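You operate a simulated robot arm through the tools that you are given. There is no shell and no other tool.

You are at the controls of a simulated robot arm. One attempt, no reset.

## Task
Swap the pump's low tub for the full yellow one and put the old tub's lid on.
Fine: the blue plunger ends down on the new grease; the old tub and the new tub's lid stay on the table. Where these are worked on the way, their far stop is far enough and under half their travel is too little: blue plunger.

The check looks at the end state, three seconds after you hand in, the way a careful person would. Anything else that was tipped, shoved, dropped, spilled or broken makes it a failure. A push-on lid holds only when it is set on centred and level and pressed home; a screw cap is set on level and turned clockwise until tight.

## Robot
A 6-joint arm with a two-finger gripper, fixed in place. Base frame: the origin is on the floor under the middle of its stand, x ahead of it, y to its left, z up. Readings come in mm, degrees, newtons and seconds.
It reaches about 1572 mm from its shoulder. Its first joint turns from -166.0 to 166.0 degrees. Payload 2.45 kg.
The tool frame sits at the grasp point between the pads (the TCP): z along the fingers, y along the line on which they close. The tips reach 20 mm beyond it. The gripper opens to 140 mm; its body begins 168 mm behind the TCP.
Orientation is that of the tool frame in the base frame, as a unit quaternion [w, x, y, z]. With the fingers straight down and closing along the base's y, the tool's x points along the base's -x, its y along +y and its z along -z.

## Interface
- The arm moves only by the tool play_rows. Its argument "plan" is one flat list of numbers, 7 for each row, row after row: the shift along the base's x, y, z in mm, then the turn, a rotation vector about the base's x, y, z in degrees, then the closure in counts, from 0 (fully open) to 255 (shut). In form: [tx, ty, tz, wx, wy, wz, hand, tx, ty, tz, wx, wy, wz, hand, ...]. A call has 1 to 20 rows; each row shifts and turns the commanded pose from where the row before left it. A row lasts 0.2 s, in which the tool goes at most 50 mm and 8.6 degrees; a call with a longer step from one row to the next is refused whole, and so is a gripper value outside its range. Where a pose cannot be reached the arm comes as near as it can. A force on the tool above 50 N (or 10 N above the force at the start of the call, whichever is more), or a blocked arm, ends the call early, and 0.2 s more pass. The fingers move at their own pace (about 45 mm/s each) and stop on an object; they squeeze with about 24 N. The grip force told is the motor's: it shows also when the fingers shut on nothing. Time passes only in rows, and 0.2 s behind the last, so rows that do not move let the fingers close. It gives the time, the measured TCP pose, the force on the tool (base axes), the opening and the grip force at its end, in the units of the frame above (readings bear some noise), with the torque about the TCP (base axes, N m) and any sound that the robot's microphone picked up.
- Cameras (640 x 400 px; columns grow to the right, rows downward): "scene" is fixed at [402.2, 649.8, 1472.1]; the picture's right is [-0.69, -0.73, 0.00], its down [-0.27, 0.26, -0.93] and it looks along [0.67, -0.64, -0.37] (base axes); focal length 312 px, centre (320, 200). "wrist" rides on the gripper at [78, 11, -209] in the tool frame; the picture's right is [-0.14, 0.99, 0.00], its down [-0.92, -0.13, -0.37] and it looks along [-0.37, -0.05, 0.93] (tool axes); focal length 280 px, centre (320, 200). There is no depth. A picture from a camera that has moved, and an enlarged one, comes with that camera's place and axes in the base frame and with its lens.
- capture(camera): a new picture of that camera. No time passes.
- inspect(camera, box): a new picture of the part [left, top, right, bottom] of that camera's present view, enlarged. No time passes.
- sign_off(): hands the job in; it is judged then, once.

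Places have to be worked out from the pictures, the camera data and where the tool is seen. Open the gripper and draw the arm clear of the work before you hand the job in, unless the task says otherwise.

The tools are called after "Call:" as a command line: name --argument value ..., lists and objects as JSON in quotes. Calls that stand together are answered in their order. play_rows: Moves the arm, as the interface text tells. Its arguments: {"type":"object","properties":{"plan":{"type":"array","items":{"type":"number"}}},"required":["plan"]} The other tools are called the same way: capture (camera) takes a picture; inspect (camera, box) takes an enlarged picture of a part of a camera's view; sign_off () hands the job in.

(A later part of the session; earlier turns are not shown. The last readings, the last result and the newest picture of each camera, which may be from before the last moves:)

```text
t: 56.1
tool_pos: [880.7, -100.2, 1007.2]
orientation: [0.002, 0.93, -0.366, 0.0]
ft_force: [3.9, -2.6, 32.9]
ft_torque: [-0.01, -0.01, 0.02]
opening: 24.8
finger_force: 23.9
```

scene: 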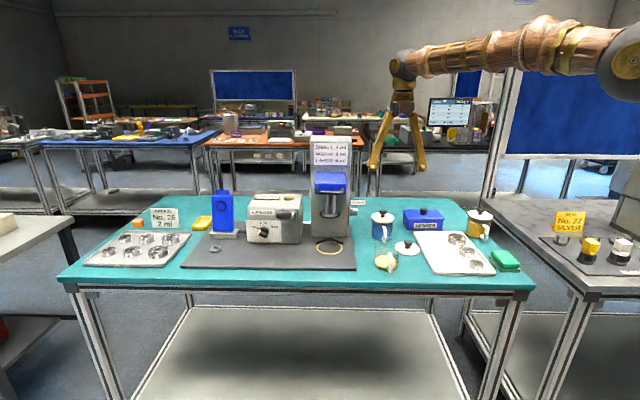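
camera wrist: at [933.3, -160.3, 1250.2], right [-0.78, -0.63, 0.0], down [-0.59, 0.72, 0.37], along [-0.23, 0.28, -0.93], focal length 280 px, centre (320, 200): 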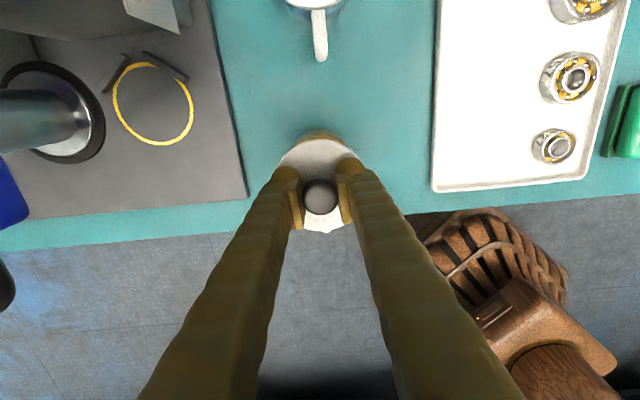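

A snap was heard and the press force rose to 33 N, so the lid is home. I relax the push, open the fingers and rise clear.

Call:
play_rows --plan '[0, 0, 1.5, 0, 0, 0, 230, 0, 0, 1, 0, 0, 0, 230, 0, 0, 0, 0, 0, 0, 210, 0, 0, 0, 0, 0, 0, 171, 0, 0, 0, 0, 0, 0, 171]'

Call:
play_rows --plan '[0, 0, 10, 0, 0, 0, 171, 0, 0, 25, 0, 0, 0, 171, 0, 0, 35, 0, 0, 0, 171, 0, 0, 35, 0, 0, 0, 171]'

Call:
inspect --camera "scene" --box '[360, 205, 410, 275]'

Call:
capture --camera "wrist"

```text
t: 57.3
tool_pos: [880.4, -100.4, 1008.8]
orientation: [0.001, 0.931, -0.366, -0.001]
ft_force: [-0.1, 0.1, -0.5]
ft_torque: [-0.01, 0.04, 0.03]
opening: 46.0
finger_force: 0.0
```

```text
t: 58.3
tool_pos: [882.0, -101.3, 1112.4]
orientation: [0.001, 0.93, -0.367, -0.001]
ft_force: [0.7, 0.5, -0.8]
ft_torque: [-0.02, 0.04, 0.02]
opening: 46.0
finger_force: 0.0
```

```text
5.71 times, centred on (385, 240) of scene
camera zoom: at [402.2, 649.8, 1472.1], right [-0.69, -0.73, 0.0], down [-0.27, 0.26, -0.93], along [0.67, -0.64, -0.37], focal length 1783 px, centre (-51, -29)
```

zoom: 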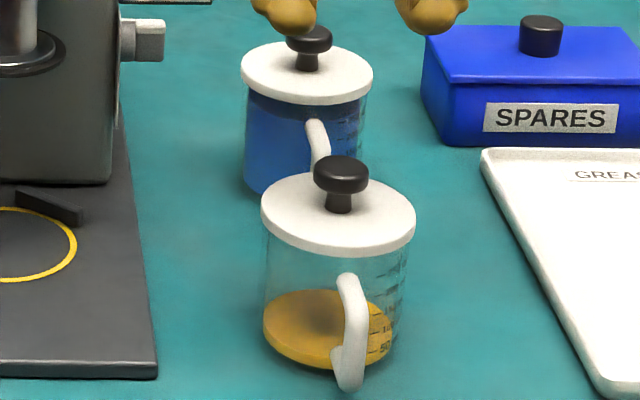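

```text
taken
camera wrist: at [932.6, -161.8, 1323.3], right [-0.78, -0.63, 0.0], down [-0.59, 0.72, 0.37], along [-0.24, 0.28, -0.93], focal length 280 px, centre (320, 200)
```

wrist: 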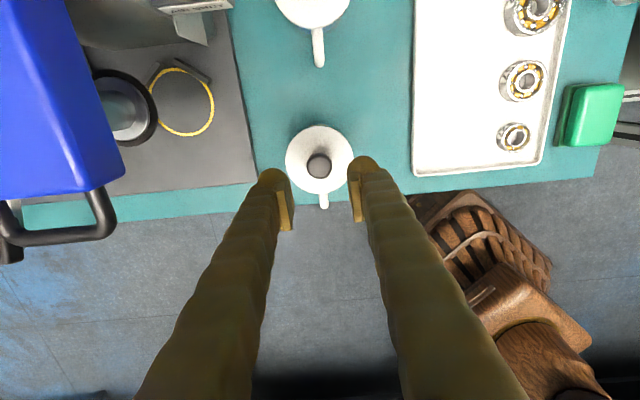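

The lid sits level and fully on the old tub. Next I move over the yellow tub at z≈1163 so its knob comes to the same overhead viewpoint as before.

Call:
play_rows --plan '[-10, -20, 15, 0, 0, 0, 100, -20, -42, 15, 0, 0, 0, 50, -20, -42, 10, 0, 0, 0, 0, -20, -42, 5, 0, 0, 0, 0, -20, -42, 5, 0, 0, 0, 0, -20, -42, 1, 0, 0, 0, 0, -20, -42, 0, 0, 0, 0, 0, -20, -42, 0, 0, 0, 0, 0, -19.6, -39.7, 0, 0, 0, 0, 0, 0, 0, 0, 0, 0, 0, 0]'

Call:
play_rows --plan '[0, 0, 0, 0, 0, 0, 0]'

Call:
capture --camera "wrist"

Call:
inspect --camera "wrist" --box '[260, 30, 380, 150]'

```text
t: 60.5
tool_pos: [712.6, -455.3, 1162.8]
orientation: [0.003, 0.931, -0.366, 0.0]
ft_force: [0.6, -0.4, -0.1]
ft_torque: [-0.01, 0.0, 0.03]
opening: 140.1
finger_force: 0.1
```

```text
t: 60.9
tool_pos: [712.6, -454.8, 1163.6]
orientation: [0.002, 0.931, -0.366, 0.0]
ft_force: [-0.2, -1.2, 0.9]
ft_torque: [0.0, 0.03, -0.02]
opening: 139.8
finger_force: 0.1
```

```text
taken
camera wrist: at [763.4, -514.8, 1372.3], right [-0.78, -0.63, 0.0], down [-0.59, 0.72, 0.37], along [-0.23, 0.28, -0.93], focal length 280 px, centre (320, 200)
```

wrist: 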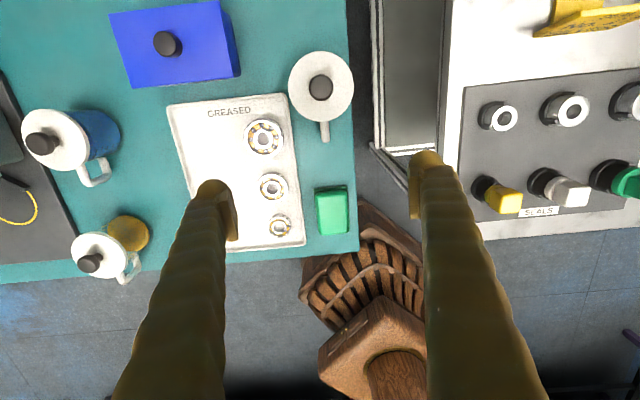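

```text
3.33 times, centred on (320, 90) of wrist
camera zoom: at [763.4, -514.8, 1372.3], right [-0.78, -0.63, 0.0], down [-0.59, 0.72, 0.37], along [-0.23, 0.28, -0.93], focal length 935 px, centre (320, 567)
```

zoom: 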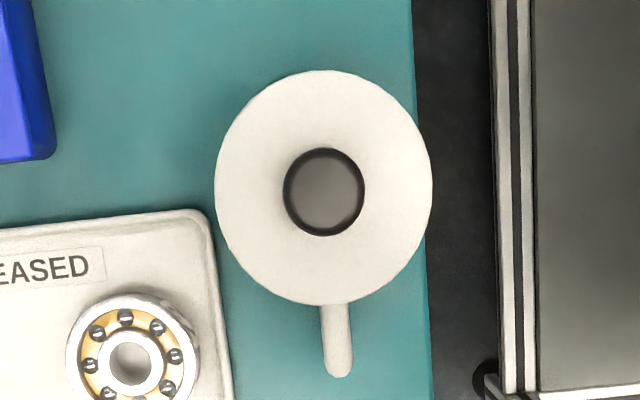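

The yellow tub's lid shows exactly the same size as before, so its knob is at the same relative height; its axis is near (762,-516). I move above the knob with the fingers at 46 mm and stop about 50 mm above grip height.

Call:
play_rows --plan '[16.5, -20.3, -15, 0, 0, 0, 171, 16.5, -20.3, -15, 0, 0, 0, 171, 16.5, -20.4, -15, 0, 0, 0, 171, 0, 0, -30, 0, 0, 0, 171, 0, 0, -30, 0, 0, 0, 171, 0, 0, 0, 0, 0, 0, 171]'

Call:
play_rows --plan '[0, 0, 0, 0, 0, 0, 171]'

Call:
inspect --camera "wrist" --box '[260, 120, 380, 240]'

Call:
inspect --camera "scene" --box '[460, 170, 510, 250]'

```text
t: 62.3
tool_pos: [760.7, -515.0, 1060.5]
orientation: [0.001, 0.931, -0.366, -0.001]
ft_force: [-0.2, 0.2, 0.7]
ft_torque: [0.02, -0.01, -0.02]
opening: 46.3
finger_force: 0.0
```

```text
t: 62.7
tool_pos: [759.7, -515.7, 1060.1]
orientation: [0.001, 0.93, -0.366, -0.001]
ft_force: [0.5, 0.2, -0.4]
ft_torque: [-0.01, -0.01, 0.01]
opening: 46.2
finger_force: 0.0
```

```text
3.33 times, centred on (320, 180) of wrist
camera zoom: at [811.1, -574.5, 1269.1], right [-0.78, -0.63, 0.0], down [-0.59, 0.72, 0.37], along [-0.23, 0.28, -0.93], focal length 935 px, centre (320, 267)
```

zoom: 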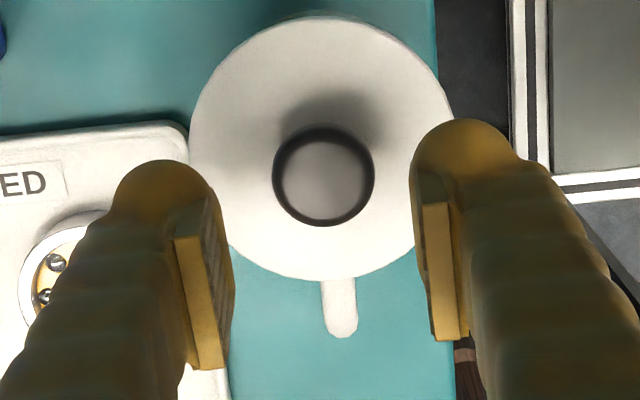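

```text
5.00 times, centred on (485, 210) of scene
camera zoom: at [402.2, 649.8, 1472.1], right [-0.69, -0.73, 0.0], down [-0.27, 0.26, -0.93], along [0.67, -0.64, -0.37], focal length 1560 px, centre (-505, 150)
```

zoom: 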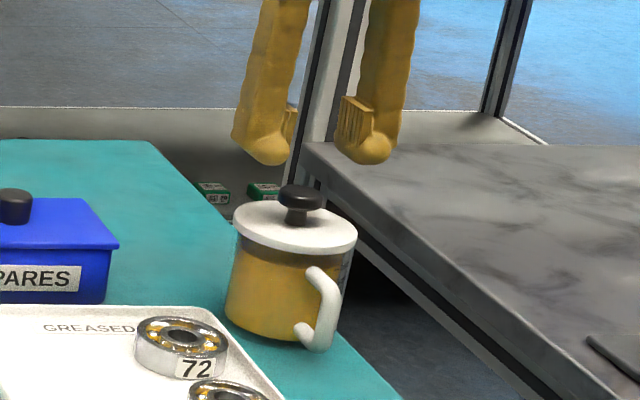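

The fingers are centred sideways and about 2 mm short front-back. I correct that and descend to just above grip height.

Call:
play_rows --plan '[1.5, -1.4, -12, 0, 0, 0, 171, 0, 0, -14, 0, 0, 0, 171, 0, 0, -12, 0, 0, 0, 171, 0, 0, 0, 0, 0, 0, 171]'

Call:
inspect --camera "wrist" --box '[260, 120, 380, 240]'

Call:
inspect --camera "scene" --box '[462, 195, 502, 245]'

```text
t: 63.7
tool_pos: [762.6, -515.6, 1022.7]
orientation: [0.001, 0.931, -0.365, 0.0]
ft_force: [-0.3, -0.3, -0.6]
ft_torque: [0.01, -0.03, -0.01]
opening: 46.4
finger_force: 0.0
```

```text
3.33 times, centred on (320, 180) of wrist
camera zoom: at [814.0, -576.1, 1231.4], right [-0.78, -0.63, 0.0], down [-0.59, 0.72, 0.37], along [-0.23, 0.28, -0.93], focal length 935 px, centre (320, 267)
```

zoom: 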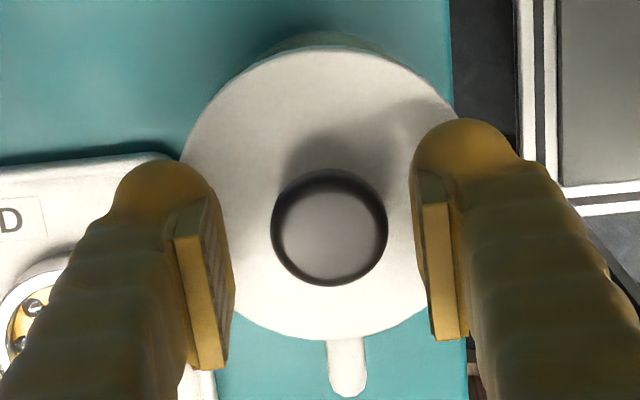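

```text
8.00 times, centred on (482, 220) of scene
camera zoom: at [402.2, 649.8, 1472.1], right [-0.69, -0.73, 0.0], down [-0.27, 0.26, -0.93], along [0.67, -0.64, -0.37], focal length 2496 px, centre (-976, 40)
```

zoom: 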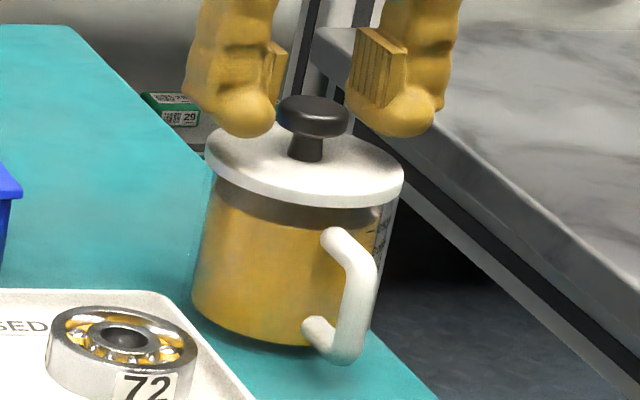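

Alignment is within 1.2 mm. I make that small correction, descend to z≈1009 and close on the knob.

Call:
play_rows --plan '[-0.7, -0.7, -5, 0, 0, 0, 171, 0, 0, -5, 0, 0, 0, 171, 0, 0, -3, 0, 0, 0, 171, 0, 0, 0, 0, 0, 0, 171]'

Call:
play_rows --plan '[0, 0, 0, 0, 0, 0, 195, 0, 0, 0, 0, 0, 0, 215, 0, 0, 0, 0, 0, 0, 230, 0, 0, 0, 0, 0, 0, 230]'

Call:
inspect --camera "scene" --box '[462, 195, 502, 245]'

Call:
inspect --camera "wrist" --box '[260, 120, 380, 240]'

```text
t: 64.7
tool_pos: [762.3, -515.8, 1008.4]
orientation: [0.002, 0.93, -0.367, 0.0]
ft_force: [0.0, -0.3, -0.4]
ft_torque: [0.0, 0.01, 0.01]
opening: 45.9
finger_force: 0.1
```

```text
t: 65.7
tool_pos: [762.8, -517.4, 1008.6]
orientation: [0.001, 0.931, -0.365, -0.001]
ft_force: [0.0, -0.4, -0.1]
ft_torque: [0.0, 0.0, -0.01]
opening: 24.7
finger_force: 24.4
heard: snap
```

```text
8.00 times, centred on (482, 220) of scene
camera zoom: at [402.2, 649.8, 1472.1], right [-0.69, -0.73, 0.0], down [-0.27, 0.26, -0.93], along [0.67, -0.64, -0.37], focal length 2496 px, centre (-976, 40)
```

zoom: 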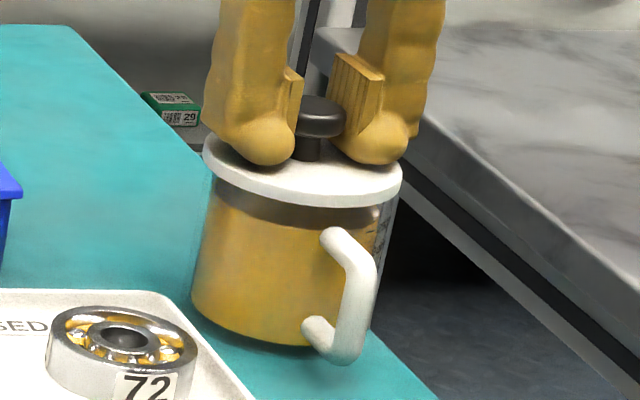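

```text
3.33 times, centred on (320, 180) of wrist
camera zoom: at [813.4, -577.4, 1218.1], right [-0.78, -0.63, 0.0], down [-0.59, 0.72, 0.37], along [-0.23, 0.28, -0.93], focal length 935 px, centre (320, 267)
```

zoom: 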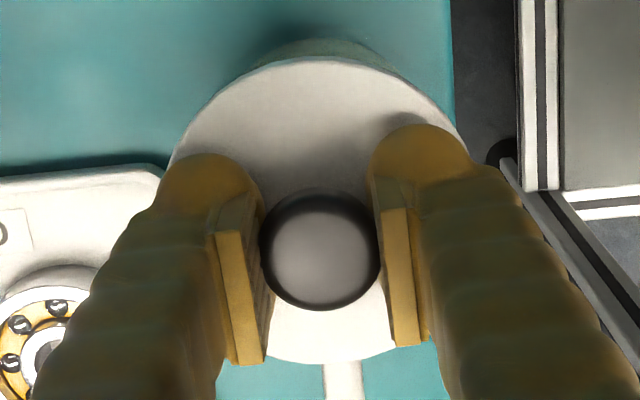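

A snap was heard as the grip closed, so the lid came loose. I lift slowly and check that the tub stays on the bench.

Call:
play_rows --plan '[0, 0, 2, 0, 0, 0, 230, 0, 0, 3, 0, 0, 0, 230, 0, 0, 5, 0, 0, 0, 230, 0, 0, 0, 0, 0, 0, 230]'

Call:
inspect --camera "scene" --box '[462, 195, 502, 245]'

```text
t: 66.7
tool_pos: [762.1, -516.8, 1017.7]
orientation: [0.002, 0.931, -0.366, -0.001]
ft_force: [-0.5, 0.5, -0.3]
ft_torque: [0.0, 0.01, -0.02]
opening: 24.9
finger_force: 24.4
```

```text
8.00 times, centred on (482, 220) of scene
camera zoom: at [402.2, 649.8, 1472.1], right [-0.69, -0.73, 0.0], down [-0.27, 0.26, -0.93], along [0.67, -0.64, -0.37], focal length 2496 px, centre (-976, 40)
```

zoom: 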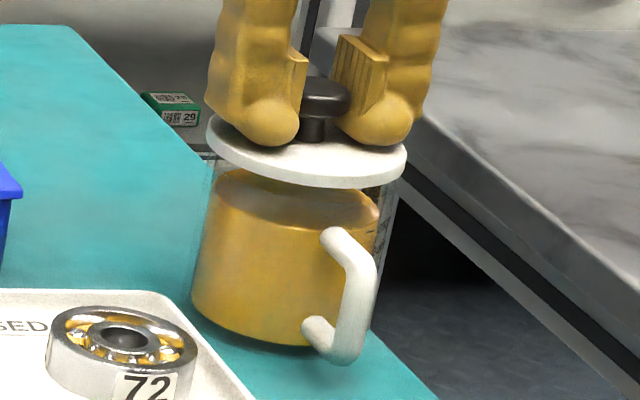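

The lid is off and the full tub stays put with grease showing. I raise the lid and carry it to the free spot where the old lid had been lying.

Call:
play_rows --plan '[0, 0, 15, 0, 0, 0, 230, 5, 10, 22, 0, 0, 0, 230, 13, 31, 10, 0, 0, 0, 230, 16, 38, 0, 0, 0, 0, 230, 16, 38, 0, 0, 0, 0, 230, 16, 38, 0, 0, 0, 0, 230, 16, 38, 0, 0, 0, 0, 230, 16, 38, 0, 0, 0, 0, 230, 14, 33, 0, 0, 0, 0, 230, 10.5, 24.5, 0, 0, 0, 0, 230, 0, 0, 0, 0, 0, 0, 230]'

Call:
capture --camera "wrist"

Call:
inspect --camera "scene" --box '[360, 190, 450, 280]'

```text
t: 69.1
tool_pos: [885.1, -228.4, 1066.3]
orientation: [0.002, 0.931, -0.365, -0.001]
ft_force: [-0.1, -0.3, -0.4]
ft_torque: [-0.02, 0.01, -0.03]
opening: 24.9
finger_force: 24.3
```

```text
taken
camera wrist: at [935.7, -287.4, 1275.3], right [-0.78, -0.63, 0.0], down [-0.59, 0.72, 0.37], along [-0.23, 0.28, -0.93], focal length 280 px, centre (320, 200)
```

wrist: 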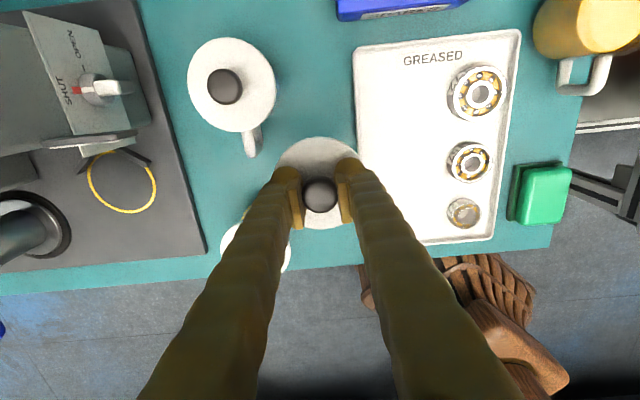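

```text
4.44 times, centred on (405, 235) of scene
camera zoom: at [402.2, 649.8, 1472.1], right [-0.69, -0.73, 0.0], down [-0.27, 0.26, -0.93], along [0.67, -0.64, -0.37], focal length 1386 px, centre (-58, 44)
```

zoom: 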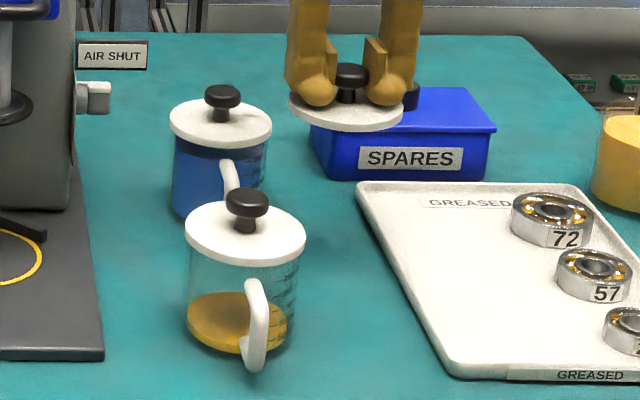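

The spot is clear. I lower the lid toward the bench, then finish in small steps until it touches.

Call:
play_rows --plan '[1, 1.1, -30, 0, 0, 0, 230, 1, 1.1, -40, 0, 0, 0, 230, 0, 0, -35, 0, 0, 0, 230, 0, 0, -15, 0, 0, 0, 230, 0, 0, -5, 0, 0, 0, 230, 0, 0, 0, 0, 0, 0, 230]'

Call:
play_rows --plan '[0, 0, -2, 0, 0, 0, 230, 0, 0, 0, 0, 0, 0, 230]'

Call:
play_rows --plan '[0, 0, -1.5, 0, 0, 0, 230, 0, 0, 0, 0, 0, 0, 230]'

```text
t: 70.5
tool_pos: [887.1, -225.8, 941.6]
orientation: [0.001, 0.93, -0.366, 0.0]
ft_force: [0.4, -0.2, -0.3]
ft_torque: [-0.02, -0.03, 0.0]
opening: 24.6
finger_force: 24.5
```

```text
t: 71.1
tool_pos: [886.5, -226.5, 940.4]
orientation: [0.001, 0.931, -0.366, 0.0]
ft_force: [-0.6, 0.4, -0.6]
ft_torque: [0.05, 0.01, 0.0]
opening: 24.5
finger_force: 23.9
```

```text
t: 71.7
tool_pos: [887.1, -225.7, 937.6]
orientation: [0.002, 0.93, -0.367, 0.0]
ft_force: [0.0, -0.3, 0.3]
ft_torque: [0.0, 0.0, -0.02]
opening: 24.4
finger_force: 24.1
```

Still no contact; I continue down in small steps.

Call:
play_rows --plan '[0, 0, -1.5, 0, 0, 0, 230, 0, 0, 0, 0, 0, 0, 230]'

Call:
play_rows --plan '[0, 0, -1.5, 0, 0, 0, 230, 0, 0, 0, 0, 0, 0, 230]'

Call:
play_rows --plan '[0, 0, -1, 0, 0, 0, 230, 0, 0, 0, 0, 0, 0, 230]'

```text
t: 72.3
tool_pos: [886.1, -226.0, 936.9]
orientation: [0.001, 0.931, -0.366, 0.0]
ft_force: [0.0, 0.5, -0.2]
ft_torque: [-0.04, 0.06, 0.01]
opening: 24.7
finger_force: 24.1
```

```text
t: 72.9
tool_pos: [887.3, -226.3, 935.0]
orientation: [0.001, 0.93, -0.366, -0.001]
ft_force: [0.1, -0.2, -0.5]
ft_torque: [-0.02, -0.01, 0.04]
opening: 24.5
finger_force: 24.1
```

```text
t: 73.5
tool_pos: [886.1, -226.8, 934.1]
orientation: [0.001, 0.931, -0.366, -0.001]
ft_force: [0.2, 0.3, -1.0]
ft_torque: [0.0, -0.02, -0.01]
opening: 24.9
finger_force: 24.0
```

Call:
play_rows --plan '[0, 0, -1, 0, 0, 0, 230, 0, 0, 0, 0, 0, 0, 230]'

Call:
play_rows --plan '[0, 0, -1, 0, 0, 0, 230, 0, 0, 0, 0, 0, 0, 230]'

Call:
inspect --camera "scene" --box '[390, 210, 430, 260]'

```text
t: 74.1
tool_pos: [886.6, -225.2, 933.2]
orientation: [0.002, 0.93, -0.368, -0.001]
ft_force: [-0.2, 0.2, 0.0]
ft_torque: [0.04, 0.01, -0.03]
opening: 24.6
finger_force: 23.6
```

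```text
t: 74.7
tool_pos: [888.4, -226.5, 932.5]
orientation: [0.002, 0.93, -0.367, 0.0]
ft_force: [-1.5, 0.8, 11.5]
ft_torque: [0.1, 0.02, 0.03]
opening: 24.6
finger_force: 24.2
```

```text
8.00 times, centred on (410, 235) of scene
camera zoom: at [402.2, 649.8, 1472.1], right [-0.69, -0.73, 0.0], down [-0.27, 0.26, -0.93], along [0.67, -0.64, -0.37], focal length 2496 px, centre (-400, -80)
```

zoom: 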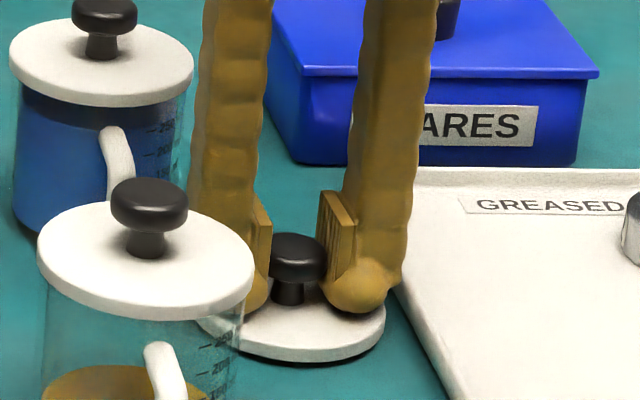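

Contact at 11.5 N: the lid rests on the bench. I ease off, open, and rise clear.

Call:
play_rows --plan '[0, 0, 0.8, 0, 0, 0, 230, 0, 0, 0, 0, 0, 0, 210, 0, 0, 0, 0, 0, 0, 171, 0, 0, 0, 0, 0, 0, 171, 0, 0, 10, 0, 0, 0, 171, 0, 0, 30, 0, 0, 0, 171, 0, 0, 40, 0, 0, 0, 171, 0, 0, 45, 0, 0, 0, 120, 0, 0, 45, 0, 0, 0, 55]'

Call:
inspect --camera "scene" --box '[360, 190, 450, 280]'

Call:
capture --camera "wrist"

```text
t: 76.7
tool_pos: [887.7, -225.3, 1100.4]
orientation: [0.002, 0.93, -0.367, -0.002]
ft_force: [0.8, 0.2, 0.3]
ft_torque: [-0.02, 0.06, -0.01]
opening: 97.3
finger_force: 0.2
```

```text
4.44 times, centred on (405, 235) of scene
camera zoom: at [402.2, 649.8, 1472.1], right [-0.69, -0.73, 0.0], down [-0.27, 0.26, -0.93], along [0.67, -0.64, -0.37], focal length 1386 px, centre (-58, 44)
```

zoom: 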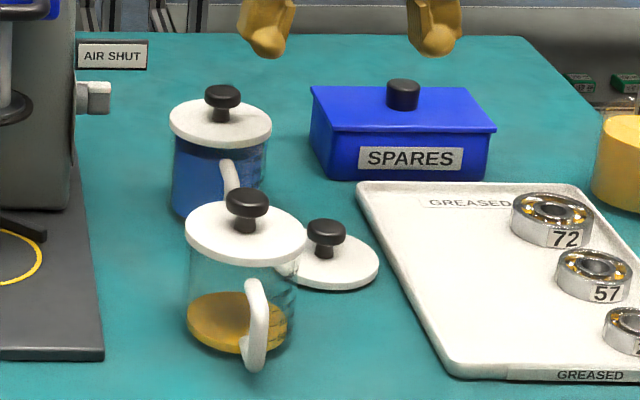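

```text
taken
camera wrist: at [938.9, -284.9, 1309.1], right [-0.78, -0.63, 0.0], down [-0.59, 0.72, 0.37], along [-0.24, 0.28, -0.93], focal length 280 px, centre (320, 200)
```

wrist: 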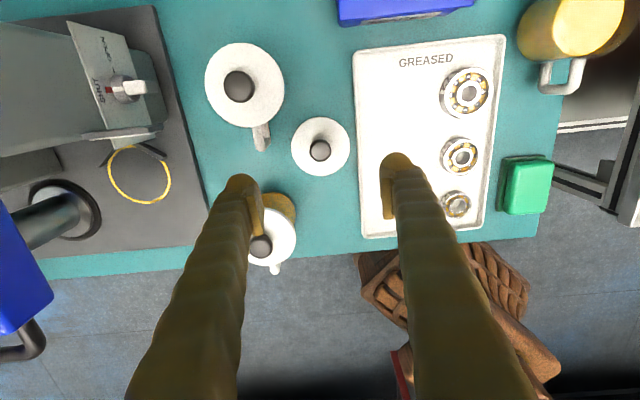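

Both lids are settled. Now I swing over to the yellow tub, pitching the tool back to 30° below horizontal on the way, to a point in front of it along the approach line.

Call:
play_rows --plan '[-20, -18, 15, 0, 0, 0, 55, -27, -25, 15, -5.87, -6.24, 0, 55, -29, -26, 10, -5.87, -6.24, 0, 55, -29, -26, 10, -5.87, -6.24, 0, 55, -29, -26, 0, -5.87, -6.24, 0, 55, -29, -26, 0, -5.87, -6.24, 0, 55, -29, -27, 0, -5.87, -6.24, 0, 55, -29, -27.2, 0, -5.87, -6.24, 0, 55, 0, 0, 0, 0, 0, 0, 55]'

Call:
capture --camera "wrist"

Call:
capture --camera "scene"

```text
t: 78.7
tool_pos: [657.6, -429.6, 1144.5]
orientation: [0.165, 0.79, -0.371, 0.459]
ft_force: [2.3, 0.5, 2.6]
ft_torque: [0.06, 0.48, -0.18]
opening: 109.7
finger_force: 0.0
```

```text
taken
camera wrist: at [547.3, -344.0, 1321.2], right [-0.77, -0.6, -0.2], down [-0.41, 0.71, -0.58], along [0.49, -0.37, -0.79], focal length 280 px, centre (320, 200)
```

wrist: 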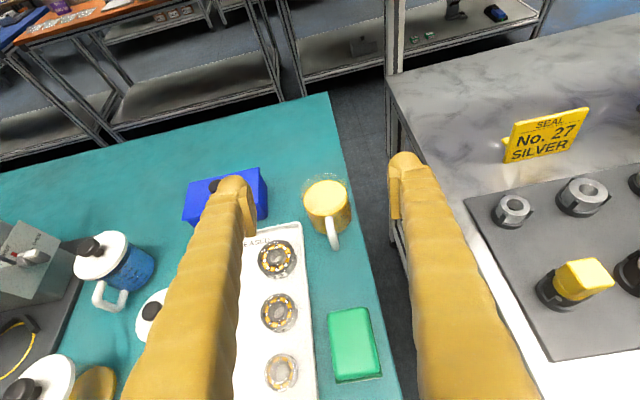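

```text
taken
```

scene: 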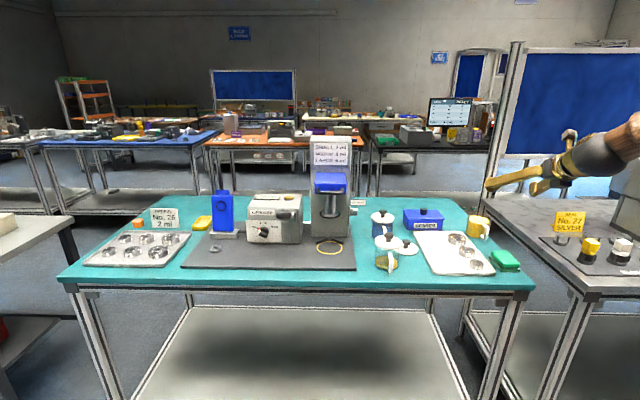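

The orientation differs a little from what I commanded, so I wait and read it again.

Call:
play_rows --plan '[0, 0, 0, 0, 0, 0, 55, 0, 0, 0, 0, 0, 0, 55]'

```text
t: 79.3
tool_pos: [665.6, -426.5, 1153.9]
orientation: [0.187, 0.806, -0.317, 0.464]
ft_force: [-0.3, 0.1, -0.4]
ft_torque: [0.02, 0.0, -0.02]
opening: 109.7
finger_force: 0.0
```

It had only lagged and has now settled at the commanded pose. I descend to the start of the approach line at z≈1028, more slowly.

Call:
play_rows --plan '[0.2, 0, -20, 0, 0, 0, 55, 0.2, 0, -25, 0, 0, 0, 55, 0.2, 0, -25, 0, 0, 0, 55, 0.2, 0, -25, 0, 0, 0, 55, 0.2, 0, -20, 0, 0, 0, 55, 0, 0, -10, 0, 0, 0, 55, 0, 0, 0, 0, 0, 0, 55, 0, 0, 0, 0, 0, 0, 55]'

Call:
capture --camera "wrist"

Call:
capture --camera "scene"

```text
t: 81.1
tool_pos: [666.1, -427.7, 1028.1]
orientation: [0.186, 0.806, -0.317, 0.465]
ft_force: [-0.3, 0.0, -0.7]
ft_torque: [-0.01, 0.02, -0.02]
opening: 109.7
finger_force: 0.0
```

```text
taken
camera wrist: at [557.9, -337.1, 1200.4], right [-0.73, -0.67, -0.11], down [-0.48, 0.62, -0.61], along [0.48, -0.39, -0.78], focal length 280 px, centre (320, 200)
```

wrist: 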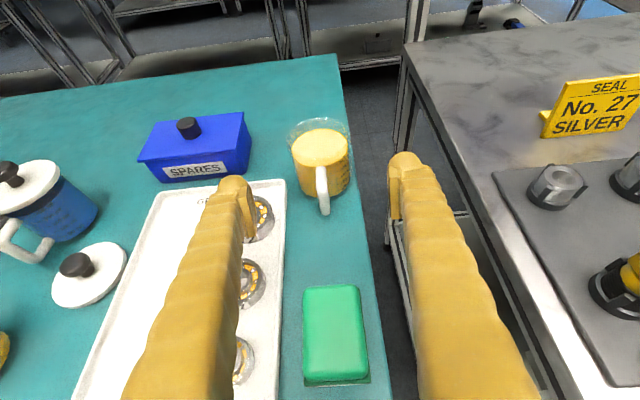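

```text
taken
```

scene: 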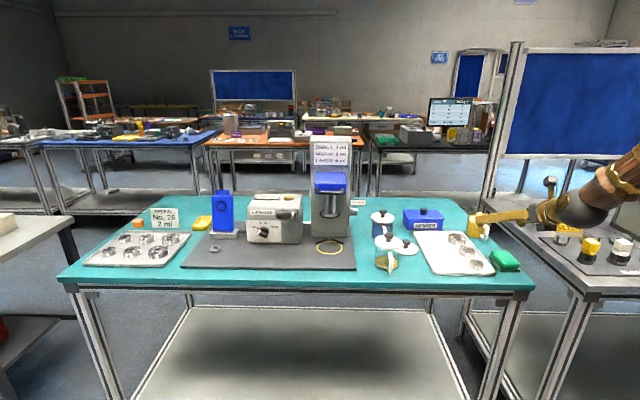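

I zoom on the yellow tub to check alignment before approaching along the tool axis.

Call:
inspect --camera "wrist" --box '[230, 90, 410, 250]'

Call:
play_rows --plan '[0, 0, 0, 0, 0, 0, 55]'

```text
2.50 times, centred on (320, 170) of wrist
camera zoom: at [557.9, -337.1, 1200.4], right [-0.73, -0.67, -0.11], down [-0.48, 0.62, -0.61], along [0.48, -0.39, -0.78], focal length 701 px, centre (320, 275)
```

zoom: 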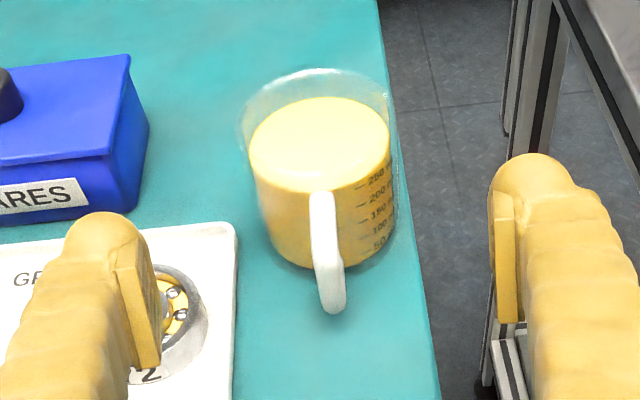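

```text
t: 81.5
tool_pos: [667.4, -428.5, 1027.8]
orientation: [0.187, 0.806, -0.318, 0.463]
ft_force: [0.4, -0.7, 0.0]
ft_torque: [-0.01, 0.01, 0.0]
opening: 109.8
finger_force: 0.1
```

The tub is within about 1–2 mm of the centre plane. I advance along the tool axis about 70% of the way and check.

Call:
play_rows --plan '[16.5, -15.4, -13.1, 0, 0, 0, 55, 16.5, -15.4, -13.1, 0, 0, 0, 55, 16.5, -15.4, -13.1, 0, 0, 0, 55, 16.5, -15.4, -13.1, 0, 0, 0, 55, 0, 0, 0, 0, 0, 0, 55]'

Call:
inspect --camera "wrist" --box '[220, 110, 420, 310]'

Call:
inspect --camera "scene" --box '[440, 185, 540, 275]'

```text
t: 82.7
tool_pos: [732.9, -488.4, 973.6]
orientation: [0.188, 0.805, -0.319, 0.464]
ft_force: [0.7, -0.9, 0.0]
ft_torque: [0.03, 0.0, 0.0]
opening: 109.8
finger_force: 0.0
```

```text
2.00 times, centred on (320, 210) of wrist
camera zoom: at [623.7, -398.8, 1146.8], right [-0.73, -0.67, -0.11], down [-0.48, 0.62, -0.61], along [0.48, -0.39, -0.78], focal length 561 px, centre (320, 180)
```

zoom: 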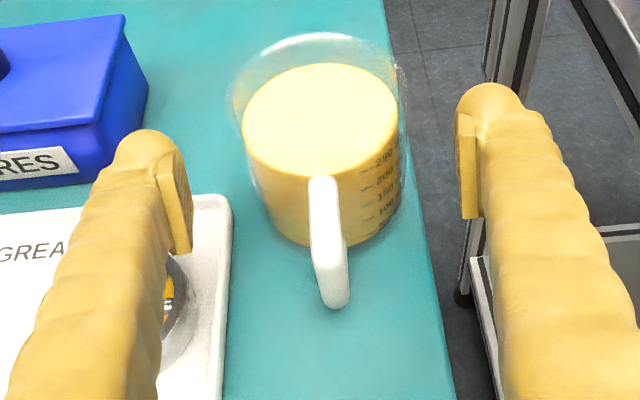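

```text
4.44 times, centred on (490, 230) of scene
camera zoom: at [402.2, 649.8, 1472.1], right [-0.69, -0.73, 0.0], down [-0.27, 0.26, -0.93], along [0.67, -0.64, -0.37], focal length 1386 px, centre (-436, 67)
```

zoom: 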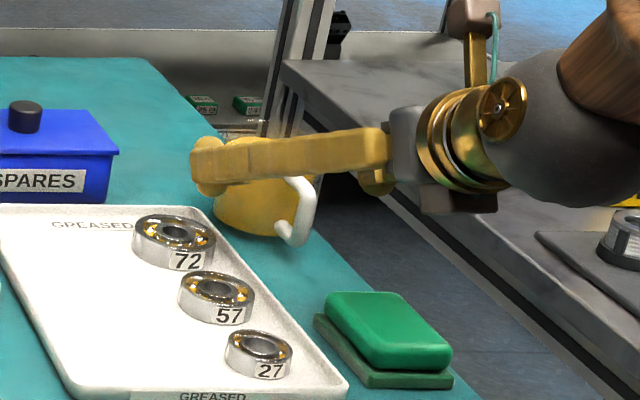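

The tub is between the fingers with the left finger clear of the tray and bearing. I finish the approach with a 1 mm sideways correction and then look before closing.

Call:
play_rows --plan '[9.4, -9.2, -6.9, 0, 0, 0, 55, 9.4, -9.2, -6.9, 0, 0, 0, 55, 9.3, -9.2, -6.8, 0, 0, 0, 55, 0, 0, 0, 0, 0, 0, 55]'

Call:
inspect --camera "wrist" --box '[230, 140, 410, 310]'

Call:
play_rows --plan '[0, 0, 0, 0, 0, 0, 55]'

```text
t: 83.7
tool_pos: [760.6, -518.1, 954.0]
orientation: [0.188, 0.805, -0.319, 0.464]
ft_force: [0.5, 0.1, -0.7]
ft_torque: [0.0, 0.01, -0.01]
opening: 109.7
finger_force: 0.1
```

```text
2.35 times, centred on (320, 225) of wrist
camera zoom: at [650.5, -426.8, 1127.5], right [-0.73, -0.67, -0.11], down [-0.48, 0.62, -0.61], along [0.48, -0.39, -0.78], focal length 660 px, centre (320, 141)
```

zoom: 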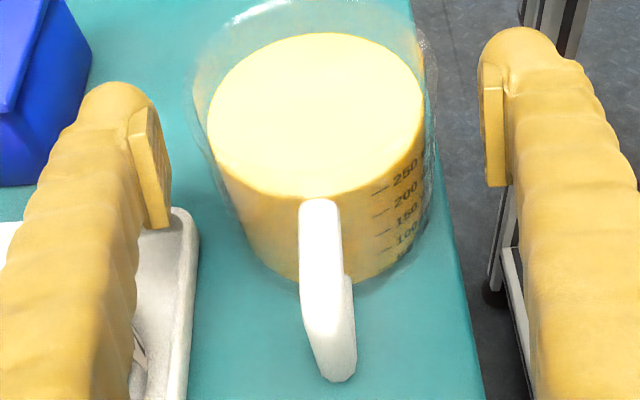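

```text
t: 84.1
tool_pos: [759.3, -517.5, 956.3]
orientation: [0.187, 0.806, -0.317, 0.464]
ft_force: [-0.3, -0.1, 0.2]
ft_torque: [0.0, -0.02, 0.02]
opening: 109.9
finger_force: 0.0
```

Compared with the reference view of the old tub, the yellow tub sits the same sideways and about 2 mm further back. I advance 2 mm and close the grip.

Call:
play_rows --plan '[1.5, -1.4, 0, 0, 0, 0, 55, 0, 0, 0, 0, 0, 0, 90, 0, 0, 0, 0, 0, 0, 130, 0, 0, 0, 0, 0, 0, 180, 0, 0, 0, 0, 0, 0, 180, 0, 0, 0, 0, 0, 0, 180]'

Call:
inspect --camera "wrist" --box '[230, 140, 410, 310]'

Call:
play_rows --plan '[0, 0, 0, 0, 0, 0, 180]'

```text
t: 85.5
tool_pos: [761.0, -519.0, 954.6]
orientation: [0.187, 0.805, -0.319, 0.464]
ft_force: [0.9, 0.3, 0.6]
ft_torque: [-0.05, 0.05, -0.04]
opening: 81.4
finger_force: 24.3
```

```text
2.35 times, centred on (320, 225) of wrist
camera zoom: at [652.1, -427.7, 1127.8], right [-0.73, -0.67, -0.11], down [-0.48, 0.62, -0.61], along [0.48, -0.39, -0.78], focal length 660 px, centre (320, 141)
```

zoom: 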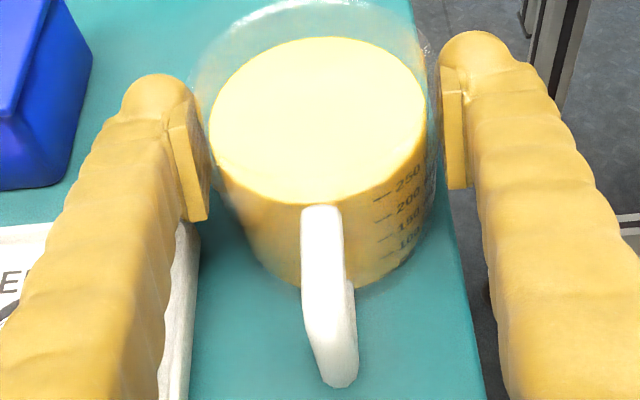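

```text
t: 85.9
tool_pos: [760.8, -517.7, 954.1]
orientation: [0.187, 0.805, -0.318, 0.464]
ft_force: [1.1, 1.6, 0.5]
ft_torque: [-0.01, 0.04, -0.05]
opening: 81.2
finger_force: 23.9
```

The yellow tub is held at 81 mm. I lift it slowly and check that it follows without slipping.

Call:
play_rows --plan '[0, 0, 3, 0, 0, 0, 180, 0, 0, 5, 0, 0, 0, 180, 0, 0, 7, 0, 0, 0, 180, 0, 0, 0, 0, 0, 0, 180]'

Call:
inspect --camera "wrist" --box '[230, 140, 410, 310]'

Call:
inspect --camera "scene" --box '[440, 185, 540, 275]'

```text
t: 86.9
tool_pos: [762.7, -518.6, 969.5]
orientation: [0.186, 0.806, -0.318, 0.464]
ft_force: [-0.3, 0.7, -2.6]
ft_torque: [-0.03, 0.0, 0.0]
opening: 81.1
finger_force: 24.2
```

```text
2.35 times, centred on (320, 225) of wrist
camera zoom: at [652.9, -427.8, 1142.5], right [-0.73, -0.67, -0.11], down [-0.48, 0.62, -0.61], along [0.48, -0.39, -0.78], focal length 660 px, centre (320, 141)
```

zoom: 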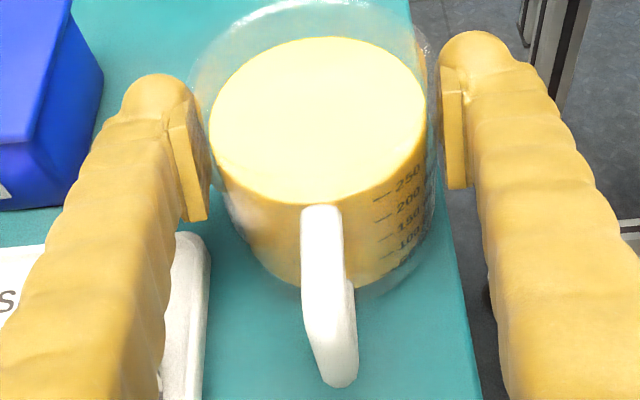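

```text
4.44 times, centred on (490, 230) of scene
camera zoom: at [402.2, 649.8, 1472.1], right [-0.69, -0.73, 0.0], down [-0.27, 0.26, -0.93], along [0.67, -0.64, -0.37], focal length 1386 px, centre (-436, 67)
```

zoom: 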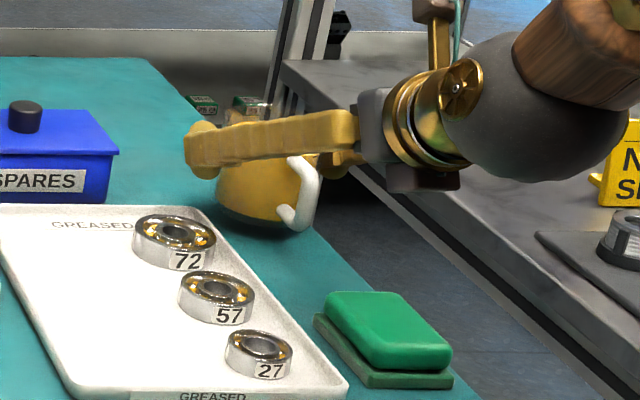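

The full tub follows without slipping. I raise it well above everything, draw it toward the bench front and begin the carry toward the pump.

Call:
play_rows --plan '[0, 0, 15, 0, 0, 0, 180, 0, 0, 25, 0, 0, 0, 180, -5, 5, 30, 0, 0, 0, 180, -15, 14, 30, 0, 0, 0, 180, -22, 20.5, 20, 0, 0, 0, 180, -24, 22.5, 6, 0, 0, 0, 180, -24, 22.5, 0, 0, 0, 0, 180, -19.6, 17.9, 0, 0, 0, 0, 180, 5, 15, 0, 0, 0, 0, 180, 15, 24, 0, 0, 0, 0, 180, 19.3, 30.6, 0, 0, 0, 0, 180, 19.3, 30.6, 0, 0, 0, 0, 180, 19.3, 30.6, 0, 0, 0, 0, 180]'

Call:
capture --camera "scene"

Call:
capture --camera "wrist"

```text
t: 89.7
tool_pos: [730.0, -285.1, 1094.1]
orientation: [0.187, 0.806, -0.318, 0.463]
ft_force: [0.6, -1.2, -2.7]
ft_torque: [-0.03, -0.07, 0.02]
opening: 81.0
finger_force: 23.9
```

```text
taken
```

scene: 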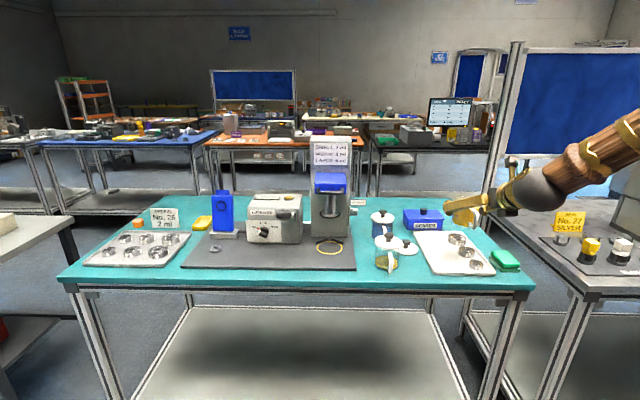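

```text
taken
camera wrist: at [620.9, -193.8, 1266.7], right [-0.73, -0.67, -0.11], down [-0.48, 0.62, -0.61], along [0.48, -0.39, -0.78], focal length 280 px, centre (320, 200)
```

wrist: 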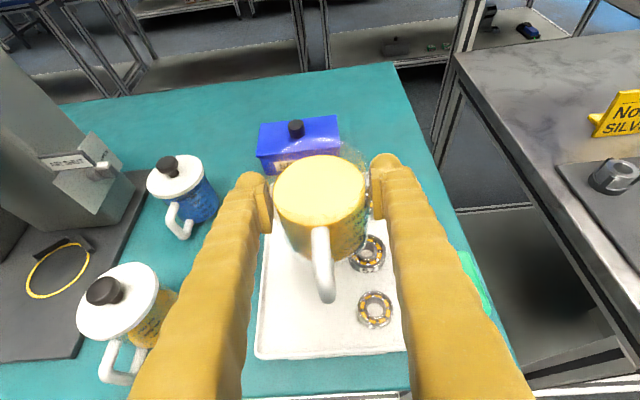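

The carry is steady. I continue to a point in front of the pump, still high and short of the plunger's bar.

Call:
play_rows --plan '[18.1, 31, 0, 0, 0, 0, 180, 18.1, 31, 0, 0, 0, 0, 180, 18.1, 31, 0, 0, 0, 0, 180, 18.1, 31, 0, 0, 0, 0, 180, 18.1, 31, 0, 0, 0, 0, 180, 18.1, 31, 0, 0, 0, 0, 180, 18.1, 31, 0, 0, 0, 0, 180, 18.1, 31, 0, 0, 0, 0, 180, 18.1, 31, 0, 0, 0, 0, 180, 18.1, 31, 0, 0, 0, 0, 180, 18.1, 31, 0, 0, 0, 0, 180, 18.6, 31.6, 0, 0, 0, 0, 180, 0, 0, 0, 0, 0, 0, 180, 0, 0, 0, 0, 0, 0, 180]'

Call:
capture --camera "wrist"

Call:
capture --camera "scene"

```text
t: 92.7
tool_pos: [949.2, 87.8, 1096.8]
orientation: [0.187, 0.805, -0.319, 0.463]
ft_force: [-0.7, -0.1, -3.2]
ft_torque: [-0.03, -0.06, 0.01]
opening: 81.1
finger_force: 24.8
```

```text
taken
camera wrist: at [839.3, 178.3, 1268.7], right [-0.73, -0.67, -0.11], down [-0.48, 0.62, -0.61], along [0.48, -0.39, -0.78], focal length 280 px, centre (320, 200)
```

wrist: 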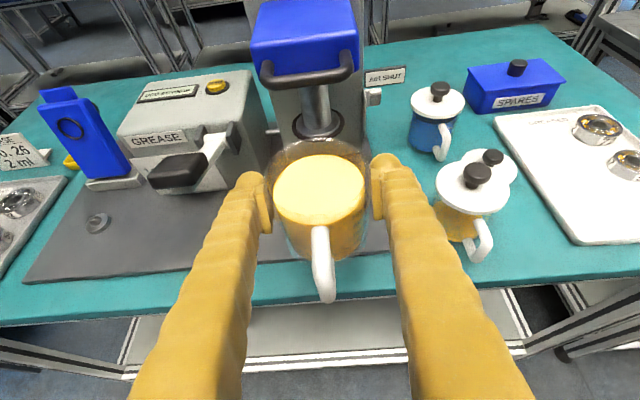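

```text
taken
```

scene: 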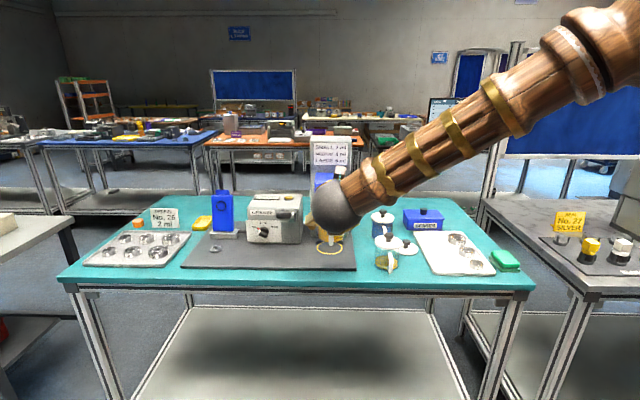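

In position in front of the pump. I lower the tub so its base is about 11 mm above the seat plate, then advance part way under the raised plunger.

Call:
play_rows --plan '[0, 0, -20, 0, 0, 0, 180, 0, 0, -25, 0, 0, 0, 180, 0, 0, -25, 0, 0, 0, 180, 0, 0, -25, 0, 0, 0, 180, -0.4, -0.5, -15, 0, 0, 0, 180, -0.4, -0.4, -8, 0, 0, 0, 180, 14.6, -13.7, 0, 0, 0, 0, 180, 18.3, -17.1, 0, 0, 0, 0, 180, 18.3, -17.1, 0, 0, 0, 0, 180, 14.6, -13.7, 0, 0, 0, 0, 180, 0, 0, 0, 0, 0, 0, 180]'

Call:
capture --camera "wrist"

Call:
capture --camera "scene"

```text
t: 95.1
tool_pos: [1013.5, 26.0, 976.9]
orientation: [0.187, 0.806, -0.318, 0.463]
ft_force: [0.1, -0.3, -3.7]
ft_torque: [0.0, -0.03, 0.0]
opening: 80.7
finger_force: 24.0
```

```text
taken
camera wrist: at [903.3, 116.2, 1150.1], right [-0.73, -0.67, -0.11], down [-0.48, 0.62, -0.61], along [0.48, -0.39, -0.78], focal length 280 px, centre (320, 200)
```

wrist: 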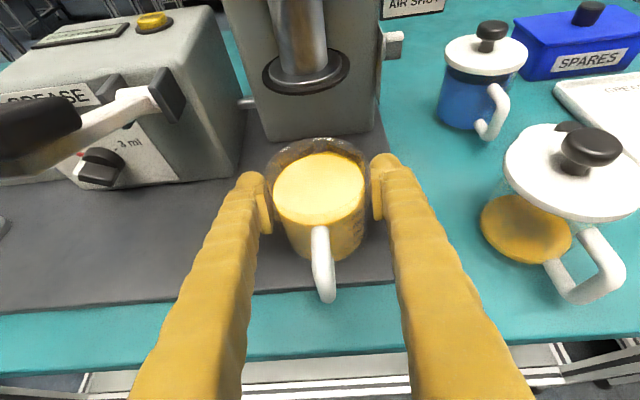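

```text
taken
```

scene: 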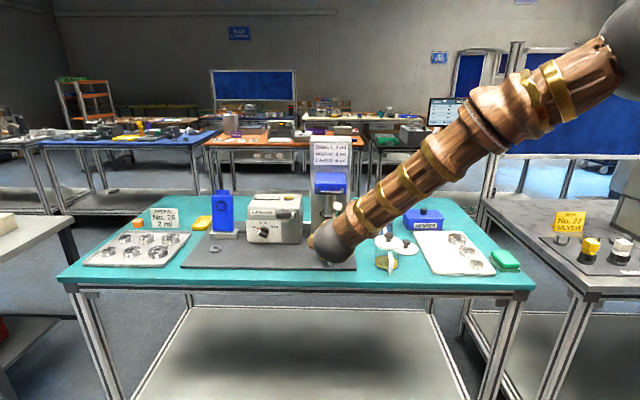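

Call:
inspect --camera "wrist" --box '[240, 20, 400, 230]'

Call:
play_rows --plan '[0, 0, 0, 0, 0, 0, 180]'

```text
1.90 times, centred on (320, 125) of wrist
camera zoom: at [903.3, 116.2, 1150.1], right [-0.73, -0.67, -0.11], down [-0.48, 0.62, -0.61], along [0.48, -0.39, -0.78], focal length 534 px, centre (320, 343)
```

zoom: 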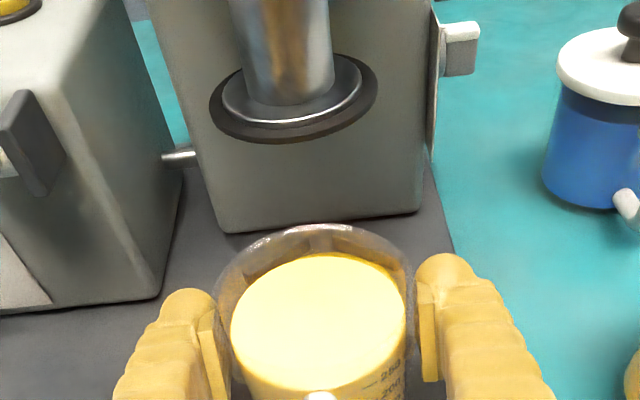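

```text
t: 95.5
tool_pos: [1012.3, 25.6, 977.4]
orientation: [0.186, 0.806, -0.318, 0.463]
ft_force: [0.6, 0.1, -2.7]
ft_torque: [-0.05, -0.01, -0.02]
opening: 81.1
finger_force: 24.2
```

Clearances look fine: the disc is at z≈1035 and the tub's rim at about z≈1003. I advance most of the way, then compare the tub's position with the ring and lugs.

Call:
play_rows --plan '[14.6, -13.7, 0, 0, 0, 0, 180, 14.6, -13.7, 0, 0, 0, 0, 180, 10.9, -10.2, 0, 0, 0, 0, 180, 5.8, -5.5, 0, 0, 0, 0, 180, 0, 0, 0, 0, 0, 0, 180, 0, 0, 0, 0, 0, 0, 180]'

Call:
capture --camera "wrist"

Call:
inspect --camera "wrist" --box '[230, 70, 410, 310]'

```text
t: 96.9
tool_pos: [1058.3, -16.5, 976.1]
orientation: [0.187, 0.805, -0.319, 0.464]
ft_force: [0.3, 0.6, -2.8]
ft_torque: [0.01, -0.06, 0.0]
opening: 80.9
finger_force: 23.4
```

```text
taken
camera wrist: at [949.2, 73.8, 1149.4], right [-0.73, -0.67, -0.11], down [-0.48, 0.62, -0.61], along [0.48, -0.39, -0.78], focal length 280 px, centre (320, 200)
```

wrist: 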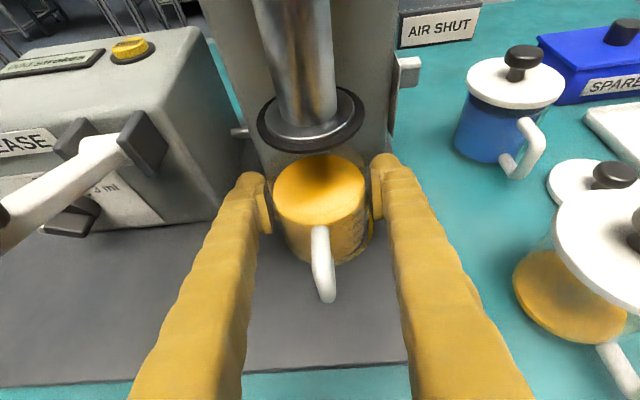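

```text
1.67 times, centred on (320, 190) of wrist
camera zoom: at [949.2, 73.8, 1149.4], right [-0.73, -0.67, -0.11], down [-0.48, 0.62, -0.61], along [0.48, -0.39, -0.78], focal length 467 px, centre (320, 217)
```

zoom: 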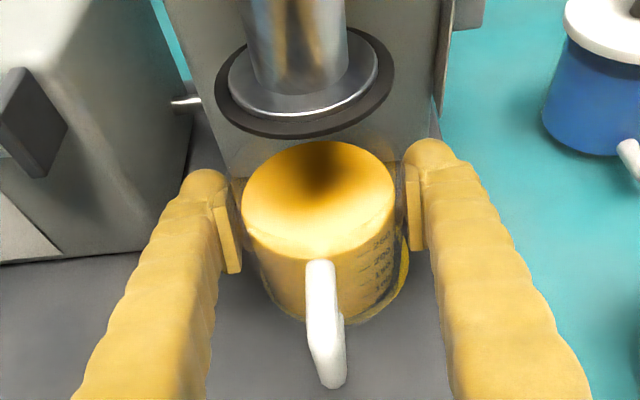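

The tub is centred to within about 1–2 mm of the plunger and 15 mm short of the seat. I advance that distance with a 1 mm sideways correction.

Call:
play_rows --plan '[5.2, -5.5, 0, 0, 0, 0, 180, 5.1, -5.4, 0, 0, 0, 0, 180, 0, 0, 0, 0, 0, 0, 180]'

Call:
play_rows --plan '[0, 0, 0, 0, 0, 0, 180]'

Call:
play_rows --plan '[0, 0, 0, 0, 0, 0, 180]'

Call:
inspect --camera "wrist" --box '[230, 70, 410, 310]'

```text
t: 97.7
tool_pos: [1068.1, -28.0, 976.7]
orientation: [0.186, 0.806, -0.317, 0.464]
ft_force: [-0.6, -0.8, -3.2]
ft_torque: [-0.03, -0.01, 0.0]
opening: 81.1
finger_force: 24.3
```

```text
t: 98.1
tool_pos: [1068.9, -26.7, 976.3]
orientation: [0.187, 0.805, -0.318, 0.464]
ft_force: [-0.3, 0.0, -3.3]
ft_torque: [0.0, -0.03, 0.02]
opening: 80.9
finger_force: 23.9
```

```text
t: 98.5
tool_pos: [1069.1, -27.8, 977.0]
orientation: [0.187, 0.806, -0.317, 0.464]
ft_force: [0.9, 0.5, -3.3]
ft_torque: [-0.02, -0.02, -0.03]
opening: 80.8
finger_force: 24.7
```

```text
1.67 times, centred on (320, 190) of wrist
camera zoom: at [959.5, 63.0, 1149.2], right [-0.73, -0.67, -0.11], down [-0.48, 0.62, -0.61], along [0.48, -0.39, -0.78], focal length 467 px, centre (320, 217)
```

zoom: 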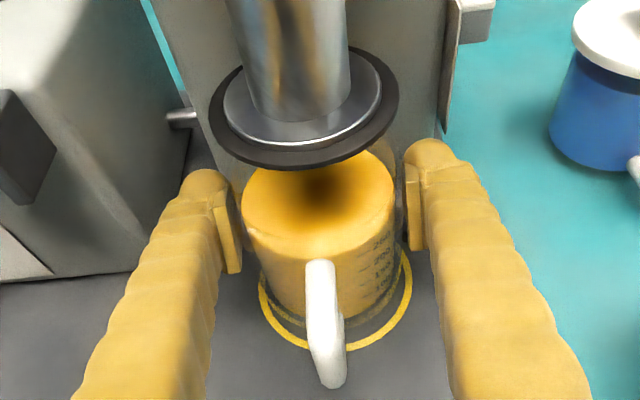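

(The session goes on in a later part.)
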